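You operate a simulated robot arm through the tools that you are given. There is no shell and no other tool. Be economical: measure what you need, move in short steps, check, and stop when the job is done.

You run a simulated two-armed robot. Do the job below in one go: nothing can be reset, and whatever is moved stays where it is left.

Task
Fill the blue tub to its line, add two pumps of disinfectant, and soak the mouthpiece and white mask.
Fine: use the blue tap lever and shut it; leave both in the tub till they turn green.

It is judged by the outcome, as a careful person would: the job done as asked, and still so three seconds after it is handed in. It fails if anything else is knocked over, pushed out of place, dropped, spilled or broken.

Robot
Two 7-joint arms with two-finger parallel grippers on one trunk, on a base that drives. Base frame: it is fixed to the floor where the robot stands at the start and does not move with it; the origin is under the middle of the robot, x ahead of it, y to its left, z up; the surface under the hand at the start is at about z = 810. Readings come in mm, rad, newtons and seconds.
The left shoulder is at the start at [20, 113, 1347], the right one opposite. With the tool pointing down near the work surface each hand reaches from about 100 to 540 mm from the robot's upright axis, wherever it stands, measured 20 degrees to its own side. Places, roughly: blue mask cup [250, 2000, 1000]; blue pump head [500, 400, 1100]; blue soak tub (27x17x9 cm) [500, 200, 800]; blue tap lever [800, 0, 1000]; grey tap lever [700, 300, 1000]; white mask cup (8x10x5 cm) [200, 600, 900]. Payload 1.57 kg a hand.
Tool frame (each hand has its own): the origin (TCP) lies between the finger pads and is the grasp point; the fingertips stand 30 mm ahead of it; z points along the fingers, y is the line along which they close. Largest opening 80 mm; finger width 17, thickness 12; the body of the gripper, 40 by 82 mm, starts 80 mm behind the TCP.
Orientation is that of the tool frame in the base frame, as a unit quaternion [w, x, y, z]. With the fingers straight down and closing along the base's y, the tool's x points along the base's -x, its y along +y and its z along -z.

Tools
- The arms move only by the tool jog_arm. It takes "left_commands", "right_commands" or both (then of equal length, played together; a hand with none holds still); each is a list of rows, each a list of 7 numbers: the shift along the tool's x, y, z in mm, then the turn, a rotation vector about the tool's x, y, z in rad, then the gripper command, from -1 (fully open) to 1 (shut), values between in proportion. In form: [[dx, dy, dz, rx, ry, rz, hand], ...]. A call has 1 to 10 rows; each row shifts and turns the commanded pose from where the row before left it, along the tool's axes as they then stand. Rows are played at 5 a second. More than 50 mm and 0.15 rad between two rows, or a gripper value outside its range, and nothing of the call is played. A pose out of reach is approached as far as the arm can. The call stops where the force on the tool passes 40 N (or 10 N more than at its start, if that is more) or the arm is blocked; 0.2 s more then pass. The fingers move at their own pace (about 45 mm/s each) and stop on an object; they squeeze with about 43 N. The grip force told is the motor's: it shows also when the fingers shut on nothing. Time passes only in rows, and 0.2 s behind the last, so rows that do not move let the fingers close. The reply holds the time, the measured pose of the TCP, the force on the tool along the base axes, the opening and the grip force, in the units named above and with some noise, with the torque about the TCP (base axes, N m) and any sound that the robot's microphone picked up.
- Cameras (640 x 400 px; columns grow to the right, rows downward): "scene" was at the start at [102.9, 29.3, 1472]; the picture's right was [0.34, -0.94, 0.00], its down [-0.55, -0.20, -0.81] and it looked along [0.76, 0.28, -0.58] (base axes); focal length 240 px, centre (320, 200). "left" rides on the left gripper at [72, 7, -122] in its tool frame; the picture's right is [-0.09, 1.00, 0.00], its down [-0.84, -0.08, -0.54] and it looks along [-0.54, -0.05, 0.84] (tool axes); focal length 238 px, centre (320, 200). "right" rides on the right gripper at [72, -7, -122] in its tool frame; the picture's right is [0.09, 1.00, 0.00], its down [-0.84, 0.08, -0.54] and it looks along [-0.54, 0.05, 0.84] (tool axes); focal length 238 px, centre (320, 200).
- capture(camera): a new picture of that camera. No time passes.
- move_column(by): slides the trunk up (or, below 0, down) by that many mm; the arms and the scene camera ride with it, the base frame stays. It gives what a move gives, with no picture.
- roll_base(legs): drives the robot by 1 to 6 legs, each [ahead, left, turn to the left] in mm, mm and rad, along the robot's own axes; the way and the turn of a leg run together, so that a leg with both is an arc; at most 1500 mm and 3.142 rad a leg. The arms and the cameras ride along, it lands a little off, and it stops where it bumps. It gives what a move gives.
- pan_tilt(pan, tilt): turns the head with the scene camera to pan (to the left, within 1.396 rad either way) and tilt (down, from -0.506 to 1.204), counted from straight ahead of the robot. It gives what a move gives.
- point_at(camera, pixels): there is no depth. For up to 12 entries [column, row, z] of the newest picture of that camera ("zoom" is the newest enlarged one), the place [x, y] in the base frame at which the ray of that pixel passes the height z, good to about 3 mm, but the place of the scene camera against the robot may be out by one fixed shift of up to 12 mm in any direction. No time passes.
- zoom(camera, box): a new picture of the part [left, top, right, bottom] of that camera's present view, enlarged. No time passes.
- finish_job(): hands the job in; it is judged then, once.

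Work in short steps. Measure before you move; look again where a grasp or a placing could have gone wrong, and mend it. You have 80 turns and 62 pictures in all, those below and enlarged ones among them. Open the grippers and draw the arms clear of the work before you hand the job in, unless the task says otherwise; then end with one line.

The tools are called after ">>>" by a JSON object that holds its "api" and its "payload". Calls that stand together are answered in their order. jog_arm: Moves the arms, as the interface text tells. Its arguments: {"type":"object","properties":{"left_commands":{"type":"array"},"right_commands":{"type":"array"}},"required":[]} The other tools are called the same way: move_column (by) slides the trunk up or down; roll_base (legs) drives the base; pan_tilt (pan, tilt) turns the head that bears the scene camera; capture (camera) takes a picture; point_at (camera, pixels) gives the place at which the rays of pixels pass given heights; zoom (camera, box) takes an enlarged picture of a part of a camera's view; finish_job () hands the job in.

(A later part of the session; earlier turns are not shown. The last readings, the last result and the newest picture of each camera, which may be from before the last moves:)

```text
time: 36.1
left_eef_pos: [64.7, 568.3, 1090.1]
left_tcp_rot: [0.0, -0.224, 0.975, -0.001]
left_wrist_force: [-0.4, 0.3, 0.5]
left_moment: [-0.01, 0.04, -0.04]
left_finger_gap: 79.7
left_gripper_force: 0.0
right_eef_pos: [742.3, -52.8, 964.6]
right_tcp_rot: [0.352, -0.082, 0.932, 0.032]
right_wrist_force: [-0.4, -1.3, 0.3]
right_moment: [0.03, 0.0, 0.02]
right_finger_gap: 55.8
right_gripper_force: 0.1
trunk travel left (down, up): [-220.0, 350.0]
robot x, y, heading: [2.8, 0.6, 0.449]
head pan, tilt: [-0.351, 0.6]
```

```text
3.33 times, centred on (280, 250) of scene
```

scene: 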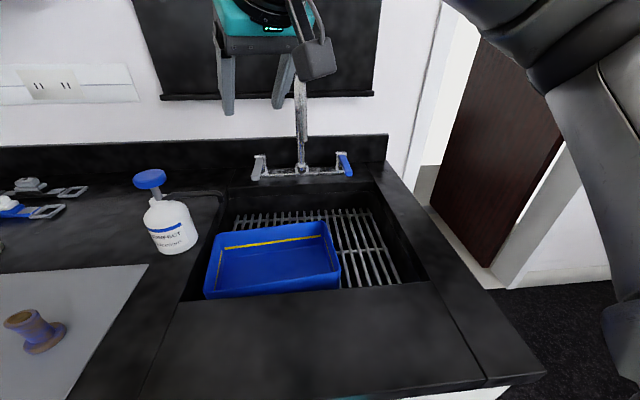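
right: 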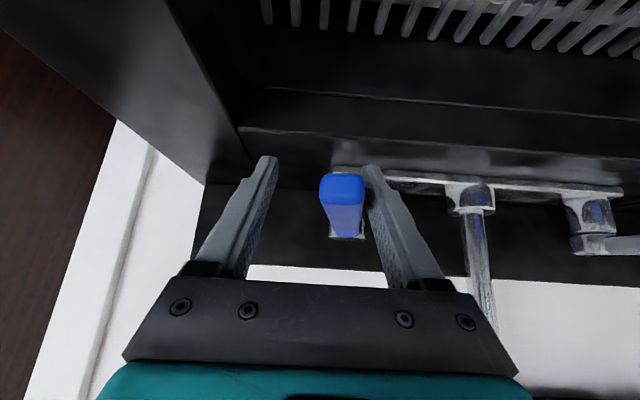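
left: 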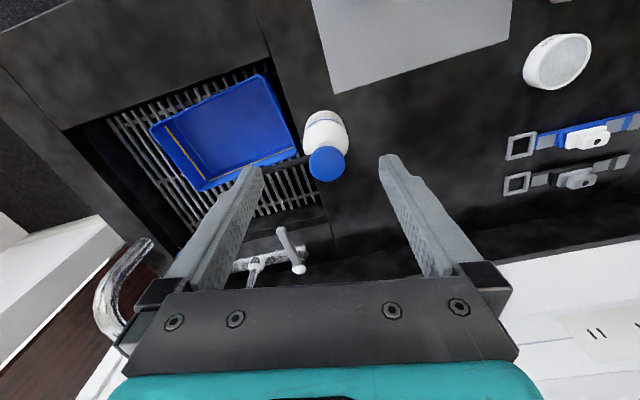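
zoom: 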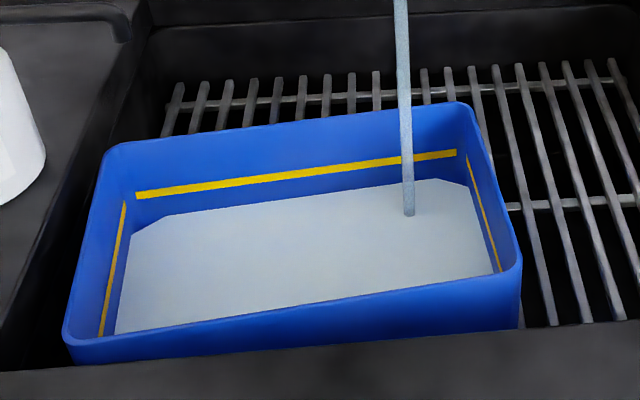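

Slow (~1 px/s, ~26 px left). I swing the lever ~35 mm further open to see whether the flow rises, then wait.

>>> {"api": "jog_arm", "payload": {"right_commands": [[0, -12, 3, 0, 0, 0, -0.4], [0, -12, 4, 0, 0, 0, -0.4], [0, -12, 4, 0, 0, 0, -0.4], [0, 0, 0, 0, 0, 0, -0.4], [0, 0, 0, 0, 0, 0, -0.4], [0, 0, 0, 0, 0, 0, -0.4], [0, 0, 0, 0, 0, 0, -0.4], [0, 0, 0, 0, 0, 0, -0.4], [0, 0, 0, 0, 0, 0, -0.4], [0, 0, 0, 0, 0, 0, -0.4]]}}

>>> {"api": "zoom", "payload": {"camera": "scene", "box": [200, 120, 400, 310]}}

```text
time: 38.3
left_eef_pos: [65.3, 568.2, 1089.8]
left_tcp_rot: [0.001, -0.223, 0.975, 0.0]
left_wrist_force: [0.0, -0.7, -0.4]
left_moment: [0.03, 0.01, -0.01]
left_finger_gap: 80.2
left_gripper_force: 0.0
right_eef_pos: [755.9, -85.2, 957.0]
right_tcp_rot: [0.352, -0.083, 0.932, 0.032]
right_wrist_force: [-0.3, 0.0, -0.4]
right_moment: [0.0, 0.0, 0.01]
right_finger_gap: 56.1
right_gripper_force: 0.2
trunk travel left (down, up): [-220.0, 350.0]
robot x, y, heading: [-0.8, -2.7, 0.452]
head pan, tilt: [-0.351, 0.6]
```

```text
2.11 times, centred on (300, 215) of scene
```

zoom: 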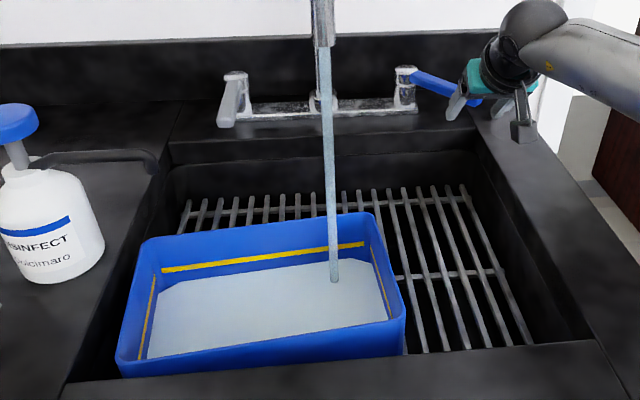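

Lever is well open now. I wait another ~4.4 s and measure.

>>> {"api": "jog_arm", "payload": {"right_commands": [[0, 0, 0, 0, 0, 0, -0.4], [0, 0, 0, 0, 0, 0, -0.4], [0, 0, 0, 0, 0, 0, -0.4], [0, 0, 0, 0, 0, 0, -0.4], [0, 0, 0, 0, 0, 0, -0.4], [0, 0, 0, 0, 0, 0, -0.4], [0, 0, 0, 0, 0, 0, -0.4], [0, 0, 0, 0, 0, 0, -0.4], [0, 0, 0, 0, 0, 0, -0.4], [0, 0, 0, 0, 0, 0, -0.4]]}}

>>> {"api": "jog_arm", "payload": {"right_commands": [[0, 0, 0, 0, 0, 0, -0.4], [0, 0, 0, 0, 0, 0, -0.4], [0, 0, 0, 0, 0, 0, -0.4], [0, 0, 0, 0, 0, 0, -0.4], [0, 0, 0, 0, 0, 0, -0.4], [0, 0, 0, 0, 0, 0, -0.4], [0, 0, 0, 0, 0, 0, -0.4], [0, 0, 0, 0, 0, 0, -0.4], [0, 0, 0, 0, 0, 0, -0.4], [0, 0, 0, 0, 0, 0, -0.4]]}}

>>> {"api": "zoom", "payload": {"camera": "scene", "box": [200, 190, 360, 310]}}

```text
time: 40.5
left_eef_pos: [64.2, 568.0, 1089.7]
left_tcp_rot: [0.0, -0.224, 0.975, 0.0]
left_wrist_force: [0.2, 0.7, 0.0]
left_moment: [0.02, -0.03, 0.02]
left_finger_gap: 80.0
left_gripper_force: 0.1
right_eef_pos: [755.0, -85.5, 956.8]
right_tcp_rot: [0.351, -0.083, 0.932, 0.033]
right_wrist_force: [-0.3, -0.2, 0.4]
right_moment: [-0.02, -0.02, -0.01]
right_finger_gap: 56.1
right_gripper_force: 0.1
trunk travel left (down, up): [-220.0, 350.0]
robot x, y, heading: [2.7, -2.9, 0.451]
head pan, tilt: [-0.351, 0.6]
```

```text
time: 42.7
left_eef_pos: [64.2, 567.6, 1090.3]
left_tcp_rot: [0.0, -0.224, 0.975, -0.001]
left_wrist_force: [0.6, 0.6, -0.3]
left_moment: [-0.02, 0.0, -0.01]
left_finger_gap: 80.0
left_gripper_force: 0.0
right_eef_pos: [754.9, -85.5, 957.2]
right_tcp_rot: [0.353, -0.083, 0.931, 0.033]
right_wrist_force: [0.9, 0.1, -0.8]
right_moment: [0.01, 0.01, 0.02]
right_finger_gap: 55.7
right_gripper_force: 0.1
trunk travel left (down, up): [-220.0, 350.0]
robot x, y, heading: [3.4, -1.7, 0.45]
head pan, tilt: [-0.351, 0.6]
```

```text
3.33 times, centred on (280, 250) of scene
```

zoom: 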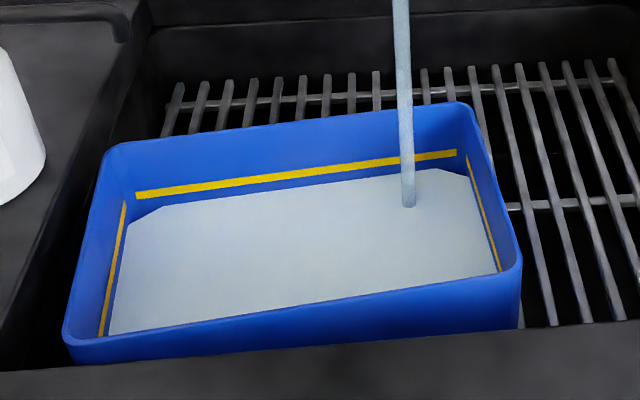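

Water at 169 vs line centre ~154 (right end); ~1.6 px/s. I wait another 4.4 s and measure.

>>> {"api": "jog_arm", "payload": {"right_commands": [[0, 0, 0, 0, 0, 0, -0.4], [0, 0, 0, 0, 0, 0, -0.4], [0, 0, 0, 0, 0, 0, -0.4], [0, 0, 0, 0, 0, 0, -0.4], [0, 0, 0, 0, 0, 0, -0.4], [0, 0, 0, 0, 0, 0, -0.4], [0, 0, 0, 0, 0, 0, -0.4], [0, 0, 0, 0, 0, 0, -0.4], [0, 0, 0, 0, 0, 0, -0.4], [0, 0, 0, 0, 0, 0, -0.4]]}}

>>> {"api": "jog_arm", "payload": {"right_commands": [[0, 0, 0, 0, 0, 0, -0.4], [0, 0, 0, 0, 0, 0, -0.4], [0, 0, 0, 0, 0, 0, -0.4], [0, 0, 0, 0, 0, 0, -0.4], [0, 0, 0, 0, 0, 0, -0.4], [0, 0, 0, 0, 0, 0, -0.4], [0, 0, 0, 0, 0, 0, -0.4], [0, 0, 0, 0, 0, 0, -0.4], [0, 0, 0, 0, 0, 0, -0.4], [0, 0, 0, 0, 0, 0, -0.4]]}}

>>> {"api": "zoom", "payload": {"camera": "scene", "box": [200, 190, 360, 310]}}

```text
time: 44.9
left_eef_pos: [65.1, 567.0, 1089.1]
left_tcp_rot: [-0.001, -0.224, 0.975, 0.0]
left_wrist_force: [-0.1, 0.8, -0.4]
left_moment: [-0.02, 0.01, 0.02]
left_finger_gap: 79.9
left_gripper_force: 0.1
right_eef_pos: [755.1, -85.0, 956.4]
right_tcp_rot: [0.351, -0.084, 0.932, 0.033]
right_wrist_force: [-0.6, -0.3, -0.6]
right_moment: [0.02, 0.0, -0.01]
right_finger_gap: 56.2
right_gripper_force: 0.0
trunk travel left (down, up): [-220.0, 350.0]
robot x, y, heading: [2.9, 2.1, 0.451]
head pan, tilt: [-0.351, 0.6]
```

```text
time: 47.1
left_eef_pos: [64.9, 567.2, 1090.2]
left_tcp_rot: [0.0, -0.224, 0.974, 0.0]
left_wrist_force: [-1.4, -0.9, 0.1]
left_moment: [0.03, -0.01, 0.03]
left_finger_gap: 79.9
left_gripper_force: 0.0
right_eef_pos: [756.5, -86.0, 958.1]
right_tcp_rot: [0.352, -0.084, 0.932, 0.033]
right_wrist_force: [-0.2, 0.5, 0.0]
right_moment: [0.02, 0.0, 0.02]
right_finger_gap: 55.9
right_gripper_force: 0.0
trunk travel left (down, up): [-220.0, 350.0]
robot x, y, heading: [1.6, -1.1, 0.449]
head pan, tilt: [-0.351, 0.6]
```

```text
3.33 times, centred on (280, 250) of scene
```

zoom: 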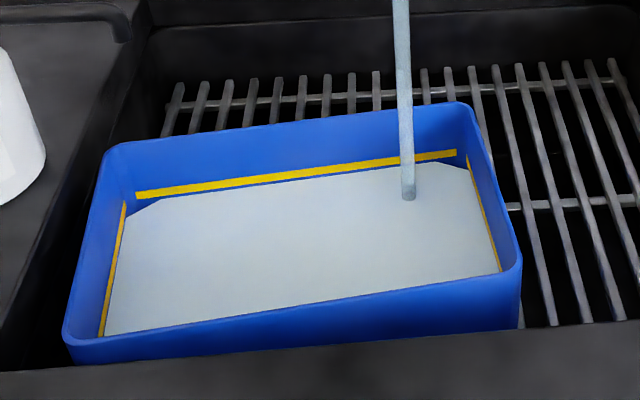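

Water touches the line's lower edge (161 vs centre 154, ~1.8 px/s). I wait 1.6 s and then sweep the lever back shut with the right finger.

>>> {"api": "jog_arm", "payload": {"right_commands": [[0, 0, 0, 0, 0, 0, -0.4], [0, 0, 0, 0, 0, 0, -0.4], [0, 0, 0, 0, 0, 0, -0.4], [0, 0, 0, 0, 0, 0, -0.4], [0, 0, 0, 0, 0, 0, -0.4], [0, 10, 0, 0, 0, 0, -0.4], [0, 25, 0, 0, 0, 0, -0.4], [0, 25, 0, 0, 0, 0, -0.4], [0, 20, -2, 0, 0, 0, -0.4], [0, 16, -2, 0, 0, 0, -0.4]]}}

>>> {"api": "capture", "payload": {"camera": "right"}}

>>> {"api": "zoom", "payload": {"camera": "scene", "box": [200, 190, 360, 310]}}

```text
time: 49.3
left_eef_pos: [65.3, 569.1, 1088.7]
left_tcp_rot: [0.0, -0.224, 0.975, 0.0]
left_wrist_force: [0.1, 0.2, -0.2]
left_moment: [-0.04, -0.01, 0.01]
left_finger_gap: 80.3
left_gripper_force: 0.1
right_eef_pos: [735.2, 9.0, 959.7]
right_tcp_rot: [0.353, -0.084, 0.931, 0.033]
right_wrist_force: [-1.0, -0.6, 0.4]
right_moment: [-0.02, -0.02, 0.01]
right_finger_gap: 56.3
right_gripper_force: 0.1
trunk travel left (down, up): [-220.0, 350.0]
robot x, y, heading: [1.4, 0.2, 0.454]
head pan, tilt: [-0.351, 0.6]
```

```text
31 pictures are left
```

right: 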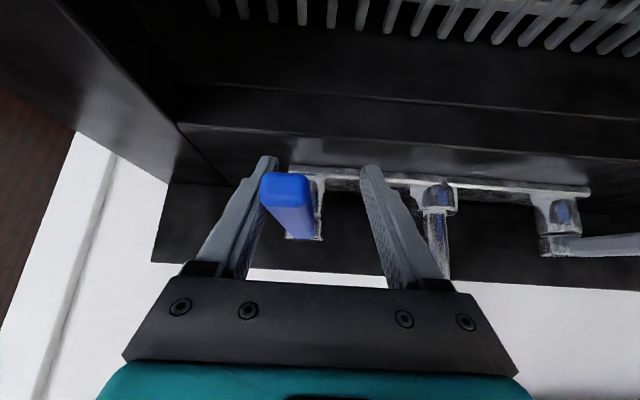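

```text
3.33 times, centred on (280, 250) of scene
```

zoom: 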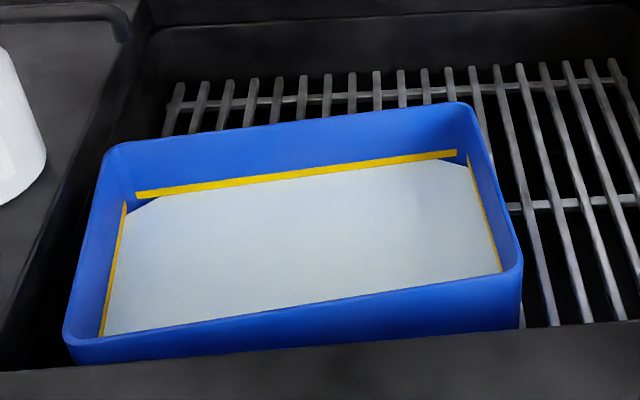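

Flow has stopped, with the level just at the line's lower edge (~3 mm under its centre). I give it about 1.4 s more flow and then shut it fully to the stop.

>>> {"api": "jog_arm", "payload": {"right_commands": [[0, -23, 0, 0, 0, 0, -0.4], [0, -23, 0, 0, 0, 0, -0.4], [0, -8, 0, 0, 0, 0, -0.4], [0, 0, 0, 0, 0, 0, -0.4], [0, 0, 0, 0, 0, 0, -0.4], [0, 0, 0, 0, 0, 0, -0.4], [0, 0, 0, 0, 0, 0, -0.4], [0, 24, 0, 0, 0, 0, -0.4], [0, 22, 0, 0, 0, 0, -0.4], [0, 10, 0, 0, 0, 0, -0.4]]}}

>>> {"api": "jog_arm", "payload": {"right_commands": [[0, 3, 0, 0, 0, 0, -0.4], [0, 3, 0, 0, 0, 0, -0.4], [0, 3, 0, 0, 0, 0, -0.4]]}}

>>> {"api": "zoom", "payload": {"camera": "scene", "box": [200, 190, 360, 310]}}

>>> {"api": "capture", "payload": {"camera": "right"}}

```text
time: 51.5
left_eef_pos: [64.4, 567.4, 1088.5]
left_tcp_rot: [0.0, -0.224, 0.975, 0.001]
left_wrist_force: [-0.1, -0.2, 0.3]
left_moment: [0.03, -0.03, -0.02]
left_finger_gap: 79.9
left_gripper_force: 0.1
right_eef_pos: [735.7, 9.2, 960.5]
right_tcp_rot: [0.353, -0.083, 0.931, 0.032]
right_wrist_force: [0.9, 0.5, -0.6]
right_moment: [0.01, -0.01, -0.02]
right_finger_gap: 55.6
right_gripper_force: 0.0
trunk travel left (down, up): [-220.0, 350.0]
robot x, y, heading: [3.5, -0.6, 0.455]
head pan, tilt: [-0.351, 0.6]
```

```text
time: 52.3
left_eef_pos: [64.1, 567.7, 1090.9]
left_tcp_rot: [0.0, -0.224, 0.975, 0.0]
left_wrist_force: [-0.3, -1.1, 0.0]
left_moment: [-0.04, -0.03, 0.03]
left_finger_gap: 80.0
left_gripper_force: 0.2
right_eef_pos: [735.5, 16.3, 960.2]
right_tcp_rot: [0.352, -0.083, 0.932, 0.033]
right_wrist_force: [0.8, -2.3, -0.1]
right_moment: [0.01, -0.01, 0.07]
right_finger_gap: 57.4
right_gripper_force: 1.0
trunk travel left (down, up): [-220.0, 350.0]
robot x, y, heading: [2.0, -1.9, 0.455]
head pan, tilt: [-0.351, 0.6]
```

```text
3.33 times, centred on (280, 250) of scene
```

zoom: 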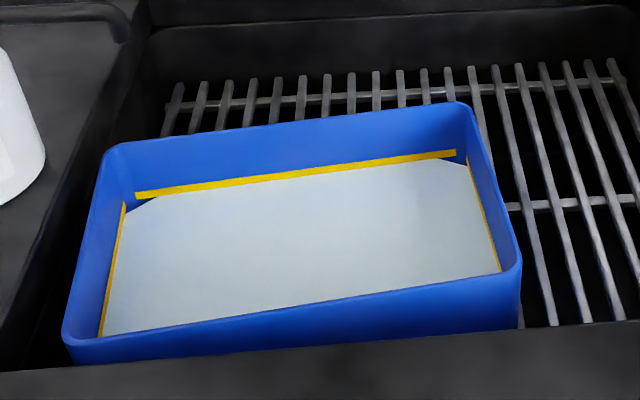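

```text
28 pictures are left
```

right: 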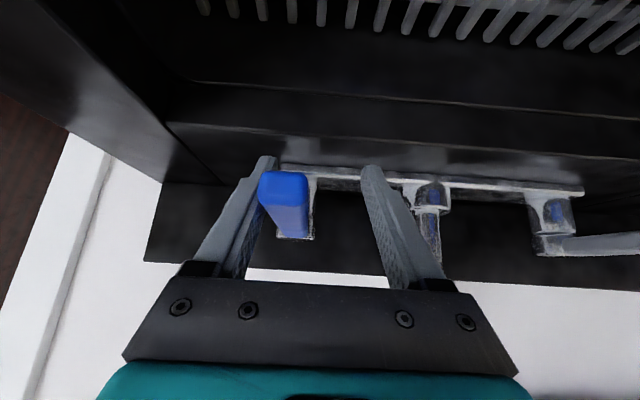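

The lever is against its stop (reaction -2.3 N), flow off, level on the line. I centre the fingers off the lever, withdraw the right arm along its approach.

>>> {"api": "jog_arm", "payload": {"right_commands": [[0, -16, 0, 0, 0, 0, -0.4], [0, 0, -46, 0, 0, 0, -0.4], [0, 0, -46, 0, 0, 0, -0.4], [0, 0, -46, 0, 0, 0, -0.4], [0, 0, -46, 0, 0, 0, -0.4], [0, 0, -46, 0, 0, 0, -0.4], [29, 5, -26, 0, 0, 0, -0.4], [29, 5, -26, 0, 0, 0, -0.4], [29, 5, -26, 0, 0, 0, -0.4], [29, 5, -26, 0, 0, 0, -0.4]]}}

>>> {"api": "move_column", "payload": {"by": 150}}

>>> {"api": "zoom", "payload": {"camera": "scene", "box": [160, 140, 400, 340]}}

```text
time: 54.5
left_eef_pos: [63.8, 567.2, 1090.0]
left_tcp_rot: [-0.001, -0.224, 0.975, 0.0]
left_wrist_force: [0.1, -0.1, 0.4]
left_moment: [-0.01, 0.01, 0.0]
left_finger_gap: 79.9
left_gripper_force: 0.0
right_eef_pos: [430.6, -33.9, 1134.7]
right_tcp_rot: [0.354, -0.082, 0.931, 0.032]
right_wrist_force: [-0.7, -0.7, 0.2]
right_moment: [0.02, -0.03, -0.03]
right_finger_gap: 55.9
right_gripper_force: 0.1
trunk travel left (down, up): [-220.0, 350.0]
robot x, y, heading: [2.0, -2.4, 0.454]
head pan, tilt: [-0.351, 0.6]
```

```text
time: 56.3
left_eef_pos: [64.6, 567.1, 1239.4]
left_tcp_rot: [-0.001, -0.225, 0.974, 0.0]
left_wrist_force: [-0.1, -0.2, 0.1]
left_moment: [0.01, -0.01, -0.01]
left_finger_gap: 80.1
left_gripper_force: 0.2
right_eef_pos: [431.9, -33.7, 1284.5]
right_tcp_rot: [0.352, -0.084, 0.932, 0.033]
right_wrist_force: [0.9, -0.2, 0.2]
right_moment: [0.02, -0.02, 0.01]
right_finger_gap: 56.0
right_gripper_force: 0.0
trunk travel left (down, up): [-370.0, 200.0]
robot x, y, heading: [0.1, -0.4, 0.452]
head pan, tilt: [-0.351, 0.6]
```

```text
2.00 times, centred on (280, 240) of scene
```

zoom: 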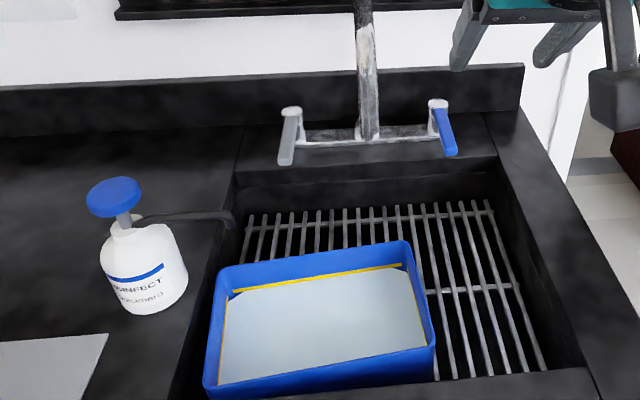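

Tap is off. I reposition the base: turn back to heading ~0.15 and strafe ~200 mm left so that pump, tray and tub are all in the left arm's reach.

>>> {"api": "roll_base", "payload": {"legs": [[-15, 0, -0.3], [0, 200, 0]]}}

>>> {"api": "pan_tilt", "payload": {"pan": 0.25, "tilt": 0.95}}

>>> {"api": "capture", "payload": {"camera": "scene"}}

>>> {"api": "capture", "payload": {"camera": "left"}}

```text
time: 58.9
left_eef_pos: [184.9, 717.5, 1238.8]
left_tcp_rot: [0.0, -0.076, 0.997, 0.0]
left_wrist_force: [-0.8, 1.2, -0.3]
left_moment: [-0.04, 0.01, 0.0]
left_finger_gap: 79.9
left_gripper_force: 0.1
right_eef_pos: [359.4, 35.0, 1285.7]
right_tcp_rot: [0.353, 0.056, 0.934, -0.02]
right_wrist_force: [0.6, 0.2, -0.6]
right_moment: [-0.02, 0.02, 0.0]
right_finger_gap: 56.3
right_gripper_force: 0.0
trunk travel left (down, up): [-370.0, 200.0]
robot x, y, heading: [-42.9, 194.4, 0.151]
head pan, tilt: [-0.351, 0.6]
```

```text
time: 59.9
left_eef_pos: [185.1, 717.3, 1240.1]
left_tcp_rot: [0.0, -0.077, 0.997, 0.0]
left_wrist_force: [-1.0, 0.0, 0.2]
left_moment: [0.0, -0.01, -0.01]
left_finger_gap: 79.9
left_gripper_force: 0.0
right_eef_pos: [359.3, 33.7, 1284.5]
right_tcp_rot: [0.353, 0.056, 0.934, -0.02]
right_wrist_force: [-0.1, 0.4, 1.0]
right_moment: [0.02, 0.0, -0.04]
right_finger_gap: 56.0
right_gripper_force: 0.1
trunk travel left (down, up): [-370.0, 200.0]
robot x, y, heading: [-42.8, 192.4, 0.151]
head pan, tilt: [0.25, 0.949]
```

```text
26 pictures are left
```

scene: 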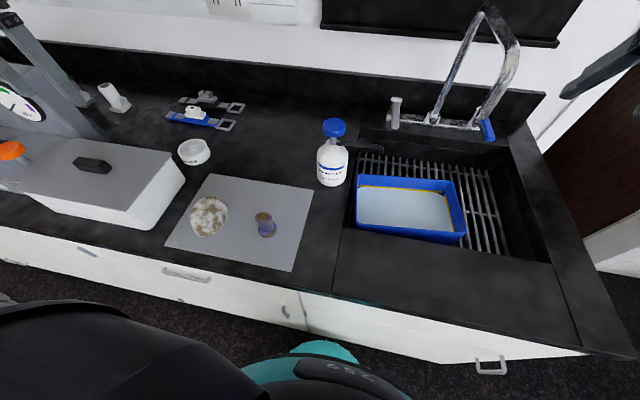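

```text
25 pictures are left
```

left: 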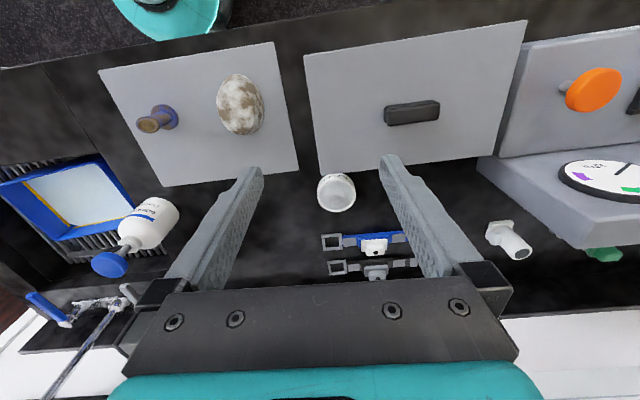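

Good view. I re-triangulate the pump head (scene 334,127; left 109,264), mask (scene 208,216; left 240,104) and mouthpiece (scene 265,225; left 158,118).

>>> {"api": "point_at", "payload": {"camera": "left", "pixels": [[109, 264, 1070], [109, 264, 1090], [240, 105, 930], [240, 105, 950], [145, 124, 960], [145, 124, 980], [168, 113, 920], [219, 105, 930], [262, 105, 930], [238, 76, 930], [240, 134, 930]]}}

>>> {"api": "point_at", "payload": {"camera": "scene", "pixels": [[334, 127, 1070], [334, 127, 1090], [208, 216, 930], [208, 216, 950], [264, 216, 960], [264, 216, 980], [267, 230, 920], [191, 216, 930], [228, 213, 930], [408, 210, 895], [358, 175, 895], [465, 235, 895]]}}

>>> {"api": "zoom", "payload": {"camera": "scene", "box": [160, 100, 480, 280]}}

```text
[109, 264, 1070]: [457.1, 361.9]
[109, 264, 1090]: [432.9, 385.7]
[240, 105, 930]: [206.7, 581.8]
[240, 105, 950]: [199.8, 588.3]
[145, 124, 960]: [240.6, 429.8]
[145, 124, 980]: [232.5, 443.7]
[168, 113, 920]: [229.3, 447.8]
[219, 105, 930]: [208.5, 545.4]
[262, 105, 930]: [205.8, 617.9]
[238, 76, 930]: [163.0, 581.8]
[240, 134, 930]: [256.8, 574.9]
```

```text
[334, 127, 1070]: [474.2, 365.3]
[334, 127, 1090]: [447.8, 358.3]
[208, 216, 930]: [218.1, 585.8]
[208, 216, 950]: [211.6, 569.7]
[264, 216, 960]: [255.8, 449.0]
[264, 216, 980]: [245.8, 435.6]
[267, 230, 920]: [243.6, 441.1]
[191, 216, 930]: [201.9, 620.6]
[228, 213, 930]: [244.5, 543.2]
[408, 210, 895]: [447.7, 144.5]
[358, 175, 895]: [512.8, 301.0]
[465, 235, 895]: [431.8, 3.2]
```

```text
2.00 times, centred on (320, 190) of scene
```

zoom: 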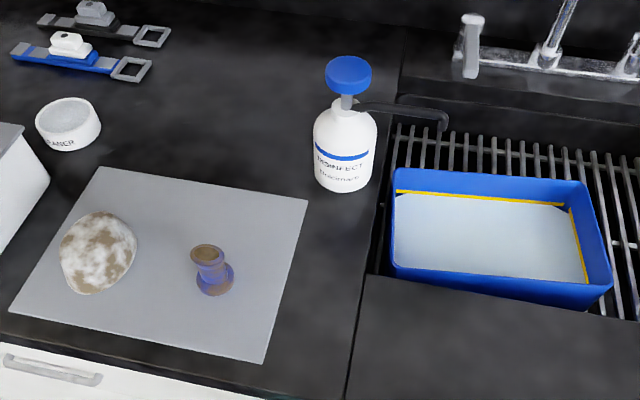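

Pump head ≈(452,365,1075). I move the left hand with shut fingers to above it, at z≈1150.

>>> {"api": "jog_arm", "payload": {"left_commands": [[-21, -38.9, 9, 0, 0, 0, 1], [-21, -38.9, 9, 0, 0, 0, 1], [-21, -38.9, 9, 0, 0, 0, 1], [-21, -38.9, 9, 0, 0, 0, 1], [-21, -38.9, 9, 0, 0, 0, 1], [-21, -38.9, 9, 0, 0, 0, 1], [-21, -38.9, 9, 0, 0, 0, 1], [-21, -38.9, 9, 0, 0, 0, 1], [-21, -38.9, 9, 0, 0, 0, 1], [-21, -38.9, 9, 0, 0, 0, 1]]}}

>>> {"api": "capture", "payload": {"camera": "left"}}

>>> {"api": "zoom", "payload": {"camera": "scene", "box": [260, 60, 480, 260]}}

```text
time: 62.1
left_eef_pos: [394.6, 402.3, 1161.1]
left_tcp_rot: [0.0, -0.077, 0.997, 0.0]
left_wrist_force: [0.3, 0.3, 0.5]
left_moment: [0.01, -0.01, 0.03]
left_finger_gap: 0.0
left_gripper_force: 20.8
left hand out of reach, approached as far as the arm can: row 9, 10
right_eef_pos: [360.9, 33.3, 1285.0]
right_tcp_rot: [0.353, 0.057, 0.934, -0.02]
right_wrist_force: [0.3, 0.5, -0.4]
right_moment: [0.02, -0.02, 0.01]
right_finger_gap: 56.1
right_gripper_force: 0.0
trunk travel left (down, up): [-370.0, 200.0]
robot x, y, heading: [-39.5, 191.5, 0.155]
head pan, tilt: [0.25, 0.949]
```

```text
23 pictures are left
```

left: 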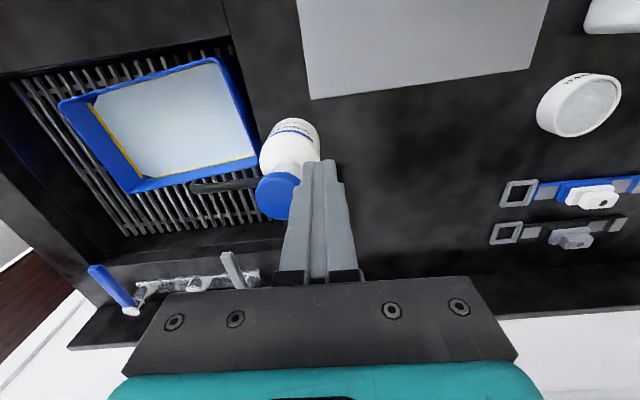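

```text
2.00 times, centred on (370, 160) of scene
```

zoom: 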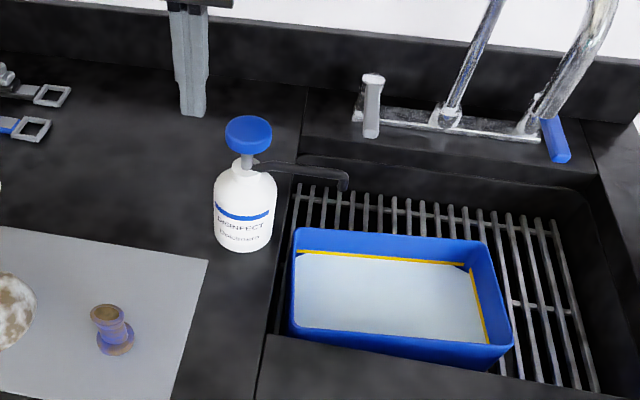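

Reach ran short at this trunk height (hand too near shoulder level). I raise the trunk 150 mm and bring the hand back down/forward; and triangulate the spout tip (left 193,187).

>>> {"api": "point_at", "payload": {"camera": "left", "pixels": [[193, 187, 1020], [193, 187, 1040], [193, 187, 1000], [278, 196, 1075]]}}

>>> {"api": "point_at", "payload": {"camera": "scene", "pixels": [[381, 152, 1020], [381, 152, 1040], [381, 152, 1000]]}}

>>> {"api": "move_column", "payload": {"by": 150}}

>>> {"api": "jog_arm", "payload": {"left_commands": [[0, 0, 40, 0, 0, 0, 1], [0, 0, 40, 0, 0, 0, 1], [0, 0, 40, 0, 0, 0, 1], [0, 0, 0, 0, 0, 0, 1]]}}

```text
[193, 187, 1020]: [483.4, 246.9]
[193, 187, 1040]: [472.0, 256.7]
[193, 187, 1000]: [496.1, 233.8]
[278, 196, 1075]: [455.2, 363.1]
```

```text
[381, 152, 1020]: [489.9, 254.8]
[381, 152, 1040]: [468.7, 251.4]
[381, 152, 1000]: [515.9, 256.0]
```

```text
time: 63.8
left_eef_pos: [393.9, 402.9, 1309.6]
left_tcp_rot: [0.001, -0.076, 0.997, -0.001]
left_wrist_force: [0.0, -0.5, 0.2]
left_moment: [0.01, 0.02, 0.0]
left_finger_gap: 0.0
left_gripper_force: 21.0
right_eef_pos: [360.1, 32.1, 1435.7]
right_tcp_rot: [0.353, 0.056, 0.934, -0.02]
right_wrist_force: [-0.2, 0.0, 0.2]
right_moment: [0.01, -0.01, 0.05]
right_finger_gap: 55.8
right_gripper_force: 0.0
trunk travel left (down, up): [-520.0, 50.0]
robot x, y, heading: [-42.0, 192.4, 0.148]
head pan, tilt: [0.25, 0.949]
```

```text
time: 64.8
left_eef_pos: [364.4, 421.3, 1206.2]
left_tcp_rot: [0.002, -0.078, 0.997, -0.001]
left_wrist_force: [0.3, 0.4, 0.6]
left_moment: [-0.03, -0.01, 0.02]
left_finger_gap: 0.0
left_gripper_force: 21.4
left hand out of reach, approached as far as the arm can: row 1, 2, 3
right_eef_pos: [359.2, 33.2, 1435.6]
right_tcp_rot: [0.354, 0.056, 0.934, -0.019]
right_wrist_force: [0.0, -0.4, 1.1]
right_moment: [-0.01, -0.01, 0.01]
right_finger_gap: 55.8
right_gripper_force: 0.1
trunk travel left (down, up): [-520.0, 50.0]
robot x, y, heading: [-41.3, 190.9, 0.151]
head pan, tilt: [0.25, 0.949]
```

Spout tip is ≈(481,249,1023), safely over the tub. Reach improves with tilt, so I tilt the left tool 0.3 rad forward and read the pose.

>>> {"api": "jog_arm", "payload": {"left_commands": [[0, 0, 0, 0, -0.15, 0, 1], [0, 0, 0, 0, -0.15, 0, 1], [0, 0, 0, 0, 0, 0, 1], [0, 0, 0, 0, 0, 0, 1]]}}

```text
time: 65.8
left_eef_pos: [363.9, 421.7, 1207.3]
left_tcp_rot: [0.15, -0.076, 0.986, 0.012]
left_wrist_force: [-0.5, 0.2, 0.0]
left_moment: [0.0, 0.0, 0.01]
left_finger_gap: 0.1
left_gripper_force: 21.3
right_eef_pos: [359.4, 32.7, 1435.2]
right_tcp_rot: [0.353, 0.057, 0.934, -0.02]
right_wrist_force: [0.5, 0.8, -1.1]
right_moment: [0.01, 0.04, -0.01]
right_finger_gap: 55.9
right_gripper_force: 0.0
trunk travel left (down, up): [-520.0, 50.0]
robot x, y, heading: [-43.8, 192.2, 0.154]
head pan, tilt: [0.25, 0.949]
```

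Now to just above the pump head: TCP (443,364,1140).

>>> {"api": "jog_arm", "payload": {"left_commands": [[-20, -30, 10, 0, 0, 0, 1], [-18, -28, 24, 0, 0, 0, 1], [-8.2, -11.4, 50, 0, 0, 0, 1], [0, 0, 0, 0, 0, 0, 1]]}}

>>> {"api": "capture", "payload": {"camera": "scene"}}

>>> {"api": "capture", "payload": {"camera": "left"}}

```text
refused: row 3 steps farther than a row can; nothing moved
```

```text
21 pictures are left
```

scene: 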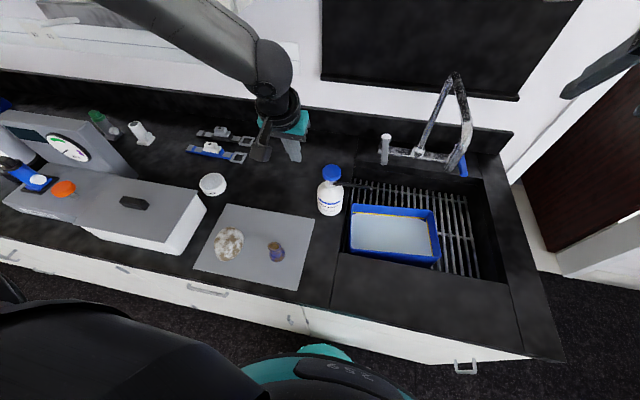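

```text
20 pictures are left
```

left: 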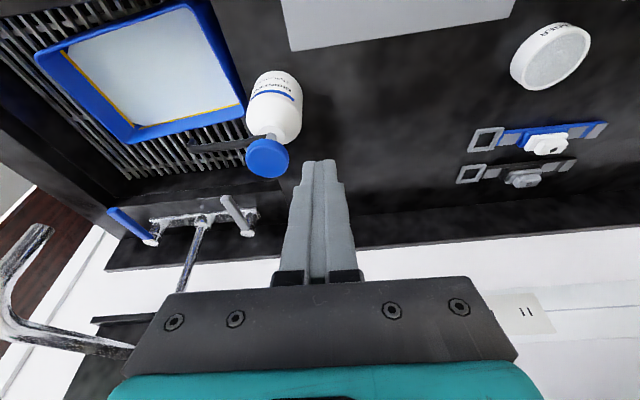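

Refused for step size; I recheck the head (left 267,157) and replay with legal steps.

>>> {"api": "point_at", "payload": {"camera": "left", "pixels": [[267, 157, 1075], [267, 157, 1085]]}}

>>> {"api": "jog_arm", "payload": {"left_commands": [[-20, -30, 10, 0, 0, 0, 1], [-18, -28, 20, 0, 0, 0, 1], [-8.2, -11.4, 28, 0, 0, 0, 1], [0, 0, 27, 0, 0, 0, 1], [0, 0, 0, 0, 0, 0, 1]]}}

>>> {"api": "capture", "payload": {"camera": "left"}}

```text
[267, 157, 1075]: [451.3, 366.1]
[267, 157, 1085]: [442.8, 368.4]
```

```text
time: 67.0
left_eef_pos: [388.9, 415.1, 1184.6]
left_tcp_rot: [0.15, -0.076, 0.986, 0.011]
left_wrist_force: [0.4, -0.1, 0.0]
left_moment: [0.01, -0.02, 0.0]
left_finger_gap: 0.2
left_gripper_force: 21.0
left hand out of reach, approached as far as the arm can: row 2, 3, 4
right_eef_pos: [360.3, 32.6, 1435.2]
right_tcp_rot: [0.353, 0.056, 0.934, -0.019]
right_wrist_force: [0.8, 0.1, -0.1]
right_moment: [0.03, 0.0, 0.04]
right_finger_gap: 56.0
right_gripper_force: 0.0
trunk travel left (down, up): [-520.0, 50.0]
robot x, y, heading: [-40.5, 190.0, 0.157]
head pan, tilt: [0.25, 0.949]
```

```text
19 pictures are left
```

left: 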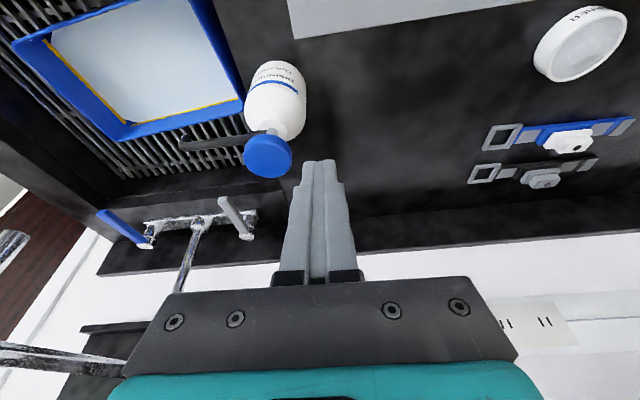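

Still limited; the right arm's experience shows a lower shoulder reaches farther. I raise the hand 200 mm and back, then lower the trunk 230 mm, and tilt another 0.3.

>>> {"api": "jog_arm", "payload": {"left_commands": [[-5.5, 9.2, -40.2, 0, 0, 0, 1], [-5.5, 9.2, -40.2, 0, 0, 0, 1], [-5.5, 9.2, -40.2, 0, 0, 0, 1], [-5.5, 9.2, -40.2, 0, 0, 0, 1], [-5.5, 9.2, -40.2, 0, 0, 0, 1], [0, 0, 0, 0, 0, 0, 1]]}}

>>> {"api": "move_column", "payload": {"by": -230}}

>>> {"api": "jog_arm", "payload": {"left_commands": [[0, 0, 0, 0, -0.15, 0, 1], [0, 0, 0, 0, -0.15, 0, 1], [0, 0, 0, 0, 0, 0, 1]]}}

```text
time: 68.4
left_eef_pos: [347.0, 458.5, 1385.9]
left_tcp_rot: [0.15, -0.075, 0.986, 0.011]
left_wrist_force: [-0.8, 0.7, 0.7]
left_moment: [0.02, 0.02, -0.02]
left_finger_gap: 0.0
left_gripper_force: 21.4
right_eef_pos: [360.2, 33.9, 1434.2]
right_tcp_rot: [0.352, 0.058, 0.934, -0.02]
right_wrist_force: [0.7, 0.0, 0.0]
right_moment: [-0.03, -0.01, 0.03]
right_finger_gap: 56.0
right_gripper_force: 0.0
trunk travel left (down, up): [-520.0, 50.0]
robot x, y, heading: [-40.6, 189.5, 0.153]
head pan, tilt: [0.25, 0.949]
```

```text
time: 70.8
left_eef_pos: [347.1, 456.1, 1155.5]
left_tcp_rot: [0.149, -0.076, 0.986, 0.011]
left_wrist_force: [0.0, 0.1, 0.7]
left_moment: [-0.01, 0.03, -0.04]
left_finger_gap: 0.1
left_gripper_force: 22.2
right_eef_pos: [359.5, 33.0, 1204.6]
right_tcp_rot: [0.352, 0.057, 0.934, -0.02]
right_wrist_force: [0.8, -0.2, -0.2]
right_moment: [-0.02, -0.01, 0.02]
right_finger_gap: 55.9
right_gripper_force: 0.1
trunk travel left (down, up): [-290.0, 280.0]
robot x, y, heading: [-41.6, 192.9, 0.153]
head pan, tilt: [0.25, 0.949]
```

```text
time: 71.6
left_eef_pos: [346.7, 457.1, 1155.7]
left_tcp_rot: [0.296, -0.072, 0.952, 0.022]
left_wrist_force: [0.1, 0.7, -0.5]
left_moment: [-0.01, 0.01, 0.01]
left_finger_gap: 0.1
left_gripper_force: 21.1
right_eef_pos: [359.9, 33.0, 1205.4]
right_tcp_rot: [0.353, 0.057, 0.934, -0.02]
right_wrist_force: [1.1, 0.0, 0.9]
right_moment: [-0.03, 0.02, 0.04]
right_finger_gap: 56.1
right_gripper_force: 0.1
trunk travel left (down, up): [-290.0, 280.0]
robot x, y, heading: [-41.3, 187.7, 0.151]
head pan, tilt: [0.25, 0.949]
```

Tilt is now 0.6 rad. Go to hover with fingertips over (452,366,1110).

>>> {"api": "jog_arm", "payload": {"left_commands": [[-16, -35.4, 19.6, 0, 0, 0, 1], [-16, -35.4, 19.6, 0, 0, 0, 1], [-16, -35.4, 19.6, 0, 0, 0, 1], [0, 0, 0, 0, 0, 0, 1]]}}

>>> {"api": "capture", "payload": {"camera": "left"}}

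```text
time: 72.6
left_eef_pos: [432.4, 363.9, 1133.0]
left_tcp_rot: [0.296, -0.074, 0.952, 0.021]
left_wrist_force: [-0.2, 0.3, -0.1]
left_moment: [-0.06, 0.0, 0.01]
left_finger_gap: 0.0
left_gripper_force: 21.3
right_eef_pos: [358.6, 34.2, 1204.6]
right_tcp_rot: [0.354, 0.056, 0.933, -0.021]
right_wrist_force: [-0.2, 0.0, 0.4]
right_moment: [-0.01, -0.01, -0.01]
right_finger_gap: 56.0
right_gripper_force: 0.1
trunk travel left (down, up): [-290.0, 280.0]
robot x, y, heading: [-41.9, 195.0, 0.152]
head pan, tilt: [0.25, 0.949]
```

```text
18 pictures are left
```

left: 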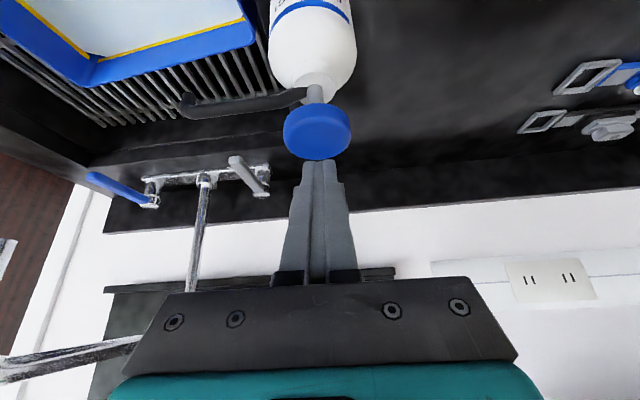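

Head (317,131) is directly under the fingertips. I press straight down in 6 mm rows, then check force.

>>> {"api": "jog_arm", "payload": {"left_commands": [[3.4, 0, 4.94, 0, 0, 0, 1], [3.4, 0, 4.94, 0, 0, 0, 1], [3.4, 0, 4.94, 0, 0, 0, 1], [3.4, 0, 4.94, 0, 0, 0, 1], [3.4, 0, 4.94, 0, 0, 0, 1], [3.4, 0, 4.94, 0, 0, 0, 1], [0, 0, 0, 0, 0, 0, 1]]}}

```text
time: 74.2
left_eef_pos: [434.2, 364.4, 1098.9]
left_tcp_rot: [0.297, -0.074, 0.952, 0.022]
left_wrist_force: [0.5, 2.5, 5.6]
left_moment: [0.06, -0.1, 0.0]
left_finger_gap: 0.0
left_gripper_force: 21.2
right_eef_pos: [359.0, 33.2, 1204.9]
right_tcp_rot: [0.354, 0.057, 0.933, -0.02]
right_wrist_force: [-0.6, -0.7, -0.7]
right_moment: [0.0, 0.0, 0.0]
right_finger_gap: 56.0
right_gripper_force: 0.0
trunk travel left (down, up): [-290.0, 280.0]
robot x, y, heading: [-41.2, 191.3, 0.152]
head pan, tilt: [0.25, 0.949]
```

Contact (5.6 N). I press further 20 mm in 4 mm rows.

>>> {"api": "jog_arm", "payload": {"left_commands": [[2.27, 0, 3.3, 0, 0, 0, 1], [2.27, 0, 3.3, 0, 0, 0, 1], [2.27, 0, 3.3, 0, 0, 0, 1], [2.27, 0, 3.3, 0, 0, 0, 1], [2.27, 0, 3.3, 0, 0, 0, 1], [0, 0, 0, 0, 0, 0, 1]]}}

>>> {"api": "zoom", "payload": {"camera": "scene", "box": [270, 80, 510, 290]}}

```text
time: 75.4
left_eef_pos: [437.2, 363.5, 1092.3]
left_tcp_rot: [0.309, -0.073, 0.948, 0.022]
left_wrist_force: [-5.8, 0.1, 17.0]
left_moment: [0.09, -0.02, 0.06]
left_finger_gap: 0.0
left_gripper_force: 20.7
right_eef_pos: [357.0, 34.1, 1205.6]
right_tcp_rot: [0.354, 0.056, 0.933, -0.019]
right_wrist_force: [0.1, -0.3, 0.5]
right_moment: [0.03, 0.02, -0.01]
right_finger_gap: 55.9
right_gripper_force: 0.1
trunk travel left (down, up): [-290.0, 280.0]
robot x, y, heading: [-39.3, 192.0, 0.153]
head pan, tilt: [0.25, 0.949]
stopped in row 5 (left hand): the force on the tool passed its limit at 42 N (the readings are from after the stop); the commanded pose is now the measured one
```

```text
1.90 times, centred on (390, 185) of scene
```

zoom: 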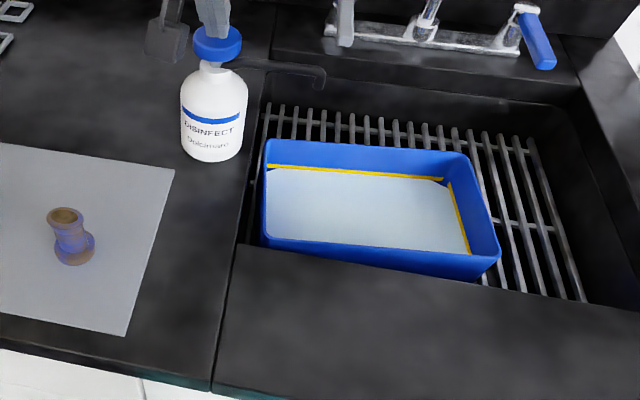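

Bottomed out (42 N, head down onto the bottle). That should be pump one; I release by 30 mm and look.

>>> {"api": "jog_arm", "payload": {"left_commands": [[-3.4, 0, -4.94, 0, 0, 0, 1], [-3.4, 0, -4.94, 0, 0, 0, 1], [-3.4, 0, -4.94, 0, 0, 0, 1], [-3.4, 0, -4.94, 0, 0, 0, 1], [-3.4, 0, -4.94, 0, 0, 0, 1], [0, 0, 0, 0, 0, 0, 1]]}}

>>> {"api": "zoom", "payload": {"camera": "scene", "box": [310, 60, 450, 270]}}

```text
time: 76.8
left_eef_pos: [437.3, 364.1, 1116.5]
left_tcp_rot: [0.304, -0.074, 0.95, 0.022]
left_wrist_force: [0.0, 0.7, -0.4]
left_moment: [0.02, 0.01, 0.02]
left_finger_gap: 0.1
left_gripper_force: 21.3
right_eef_pos: [359.8, 33.2, 1205.4]
right_tcp_rot: [0.353, 0.055, 0.934, -0.02]
right_wrist_force: [0.2, -0.4, -0.1]
right_moment: [0.0, 0.0, -0.01]
right_finger_gap: 56.2
right_gripper_force: 0.2
trunk travel left (down, up): [-290.0, 280.0]
robot x, y, heading: [-44.2, 193.7, 0.159]
head pan, tilt: [0.25, 0.949]
```

```text
1.90 times, centred on (380, 165) of scene
```

zoom: 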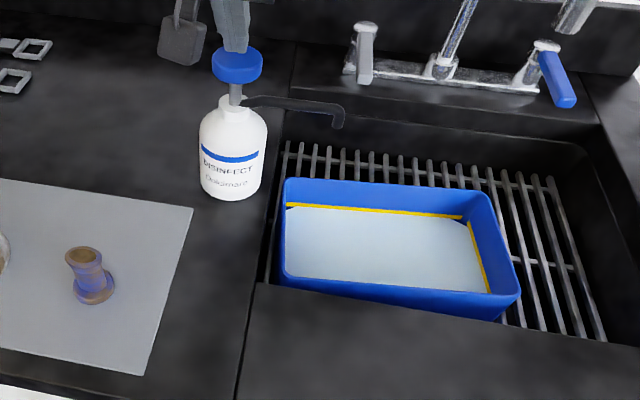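

Head sprang back up. Second pump: press down until the end-stop force again, then release.

>>> {"api": "jog_arm", "payload": {"left_commands": [[2.8, 0, 4.1, 0, 0, 0, 1], [2.8, 0, 4.1, 0, 0, 0, 1], [2.27, 0, 3.3, 0, 0, 0, 1], [2.27, 0, 3.3, 0, 0, 0, 1], [2.27, 0, 3.3, 0, 0, 0, 1], [2.27, 0, 3.3, 0, 0, 0, 1], [2.27, 0, 3.3, 0, 0, 0, 1], [2.27, 0, 3.3, 0, 0, 0, 1], [2.27, 0, 3.3, 0, 0, 0, 1]]}}

>>> {"api": "jog_arm", "payload": {"left_commands": [[-4, 0, -5.8, 0, 0, 0, 1], [-4, 0, -5.8, 0, 0, 0, 1], [-4, 0, -5.8, 0, 0, 0, 1], [-4, 0, -5.8, 0, 0, 0, 1], [-11, 0, -16, 0, 0, 0, 1], [-20, 0, -30, 0, 0, 0, 1]]}}

>>> {"api": "zoom", "payload": {"camera": "scene", "box": [210, 110, 450, 270]}}

```text
time: 78.8
left_eef_pos: [440.4, 364.5, 1091.5]
left_tcp_rot: [0.317, -0.074, 0.945, 0.022]
left_wrist_force: [-6.7, 0.0, 18.2]
left_moment: [0.06, 0.0, -0.01]
left_finger_gap: 0.0
left_gripper_force: 20.7
right_eef_pos: [358.3, 32.9, 1204.0]
right_tcp_rot: [0.354, 0.056, 0.933, -0.019]
right_wrist_force: [-0.1, -0.3, -0.1]
right_moment: [-0.04, -0.02, 0.0]
right_finger_gap: 55.9
right_gripper_force: 0.1
trunk travel left (down, up): [-290.0, 280.0]
robot x, y, heading: [-43.9, 195.0, 0.153]
head pan, tilt: [0.25, 0.949]
stopped in row 9 (left hand): the force on the tool passed its limit at 42 N (the readings are from after the stop); the commanded pose is now the measured one
```

```text
time: 80.2
left_eef_pos: [437.1, 365.4, 1170.5]
left_tcp_rot: [0.311, -0.074, 0.947, 0.022]
left_wrist_force: [-1.1, 0.0, 0.5]
left_moment: [0.01, 0.02, 0.0]
left_finger_gap: 0.0
left_gripper_force: 21.3
right_eef_pos: [358.6, 33.4, 1204.2]
right_tcp_rot: [0.354, 0.056, 0.933, -0.019]
right_wrist_force: [0.1, -0.1, 0.8]
right_moment: [-0.01, 0.01, 0.0]
right_finger_gap: 55.9
right_gripper_force: 0.0
trunk travel left (down, up): [-290.0, 280.0]
robot x, y, heading: [-40.9, 189.1, 0.155]
head pan, tilt: [0.25, 0.949]
```

```text
2.50 times, centred on (330, 190) of scene
```

zoom: 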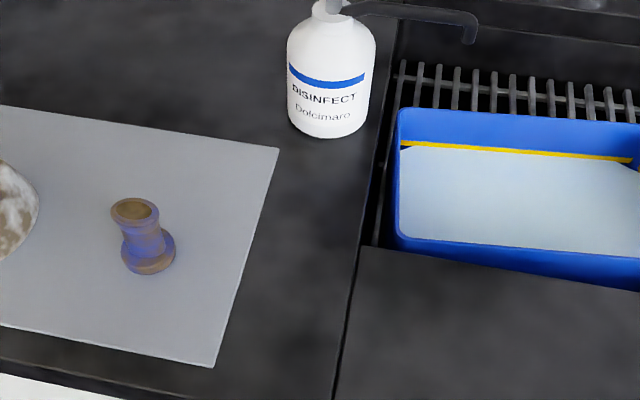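

Both pumps done and the bottle hasn't shifted. The mouthpiece stands upright at about (235,442), top z≈970; I straighten the tool and move above it, opening the hand.

>>> {"api": "jog_arm", "payload": {"left_commands": [[0, 0, 0, 0, 0.15, 0, 1], [0, 0, 0, 0, 0.15, 0, 1], [0, 0, 0, 0, 0.15, 0, 1], [0, 0, 0, 0, 0.15, 0, 1], [0, 0, 0, 0, 0.034, 0, 1], [37.6, 21.3, 10, 0, 0, 0, 1], [37.6, 21.3, 10, 0, 0, 0, -1], [37.6, 21.3, 10, 0, 0, 0, -1], [37.6, 21.3, 10, 0, 0, 0, -1], [37.6, 21.3, 10, 0, 0, 0, -1]]}}

>>> {"api": "capture", "payload": {"camera": "left"}}

```text
time: 82.4
left_eef_pos: [189.3, 475.3, 1112.1]
left_tcp_rot: [0.002, -0.076, 0.997, -0.004]
left_wrist_force: [0.1, 0.1, 0.8]
left_moment: [-0.01, 0.02, -0.03]
left_finger_gap: 80.1
left_gripper_force: 0.0
left hand out of reach, approached as far as the arm can: row 2, 3, 4, 5
right_eef_pos: [357.5, 34.1, 1204.8]
right_tcp_rot: [0.354, 0.057, 0.933, -0.021]
right_wrist_force: [-0.1, 0.5, 0.2]
right_moment: [0.02, -0.02, -0.01]
right_finger_gap: 55.9
right_gripper_force: 0.0
trunk travel left (down, up): [-290.0, 280.0]
robot x, y, heading: [-43.0, 195.5, 0.155]
head pan, tilt: [0.25, 0.949]
```

```text
14 pictures are left
```

left: 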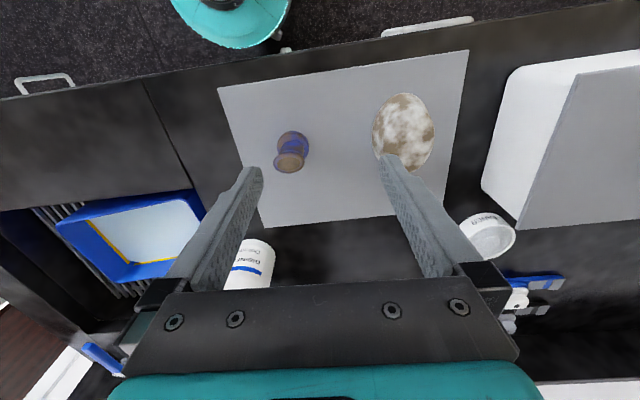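

Measure the mouthpiece top (290,164) and base (294,143) and mask extents from this near view.

>>> {"api": "point_at", "payload": {"camera": "left", "pixels": [[290, 164, 965], [290, 164, 950], [293, 146, 920], [275, 160, 965], [306, 165, 965], [404, 132, 930], [373, 132, 930], [435, 132, 930], [404, 93, 930], [404, 172, 930], [404, 132, 960]]}}

```text
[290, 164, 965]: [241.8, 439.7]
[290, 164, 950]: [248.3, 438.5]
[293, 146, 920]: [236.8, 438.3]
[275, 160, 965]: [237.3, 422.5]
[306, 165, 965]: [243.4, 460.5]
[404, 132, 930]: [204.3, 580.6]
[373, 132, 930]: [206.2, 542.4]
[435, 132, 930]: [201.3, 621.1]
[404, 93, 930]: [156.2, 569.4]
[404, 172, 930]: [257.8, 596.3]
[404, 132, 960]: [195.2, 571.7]
```

Mouthpiece at (239,440). I centre over it, descend to TCP z≈960 and close.

>>> {"api": "jog_arm", "payload": {"left_commands": [[-22, -21, 0, 0, 0, 0, -1], [-22, -21, 0, 0, 0, 0, -1], [0, 0, 38, 0, 0, 0, -1], [0, 0, 38, 0, 0, 0, -1], [0, 0, 38, 0, 0, 0, -1], [0, 0, 37, 0, 0, 0, -1], [0, 0, 0, 0, 0, 0, 1], [0, 0, 0, 0, 0, 0, 1], [0, 0, 0, 0, 0, 0, 1], [0, 0, 0, 0, 0, 0, 1]]}}

>>> {"api": "capture", "payload": {"camera": "left"}}

```text
time: 84.6
left_eef_pos: [239.7, 439.3, 960.7]
left_tcp_rot: [0.0, -0.076, 0.997, -0.002]
left_wrist_force: [0.4, -0.7, -0.1]
left_moment: [0.01, 0.03, -0.01]
left_finger_gap: 36.1
left_gripper_force: 26.3
right_eef_pos: [359.2, 33.7, 1204.6]
right_tcp_rot: [0.353, 0.056, 0.934, -0.02]
right_wrist_force: [-0.8, -0.8, -0.4]
right_moment: [0.01, 0.02, 0.02]
right_finger_gap: 55.8
right_gripper_force: 0.2
trunk travel left (down, up): [-290.0, 280.0]
robot x, y, heading: [-44.2, 191.8, 0.152]
head pan, tilt: [0.25, 0.949]
```

```text
13 pictures are left
```

left: 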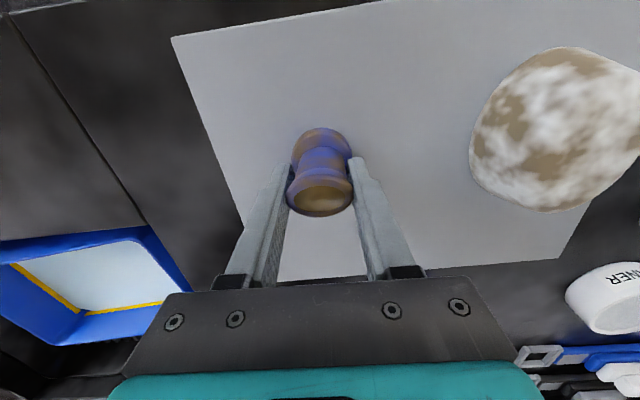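

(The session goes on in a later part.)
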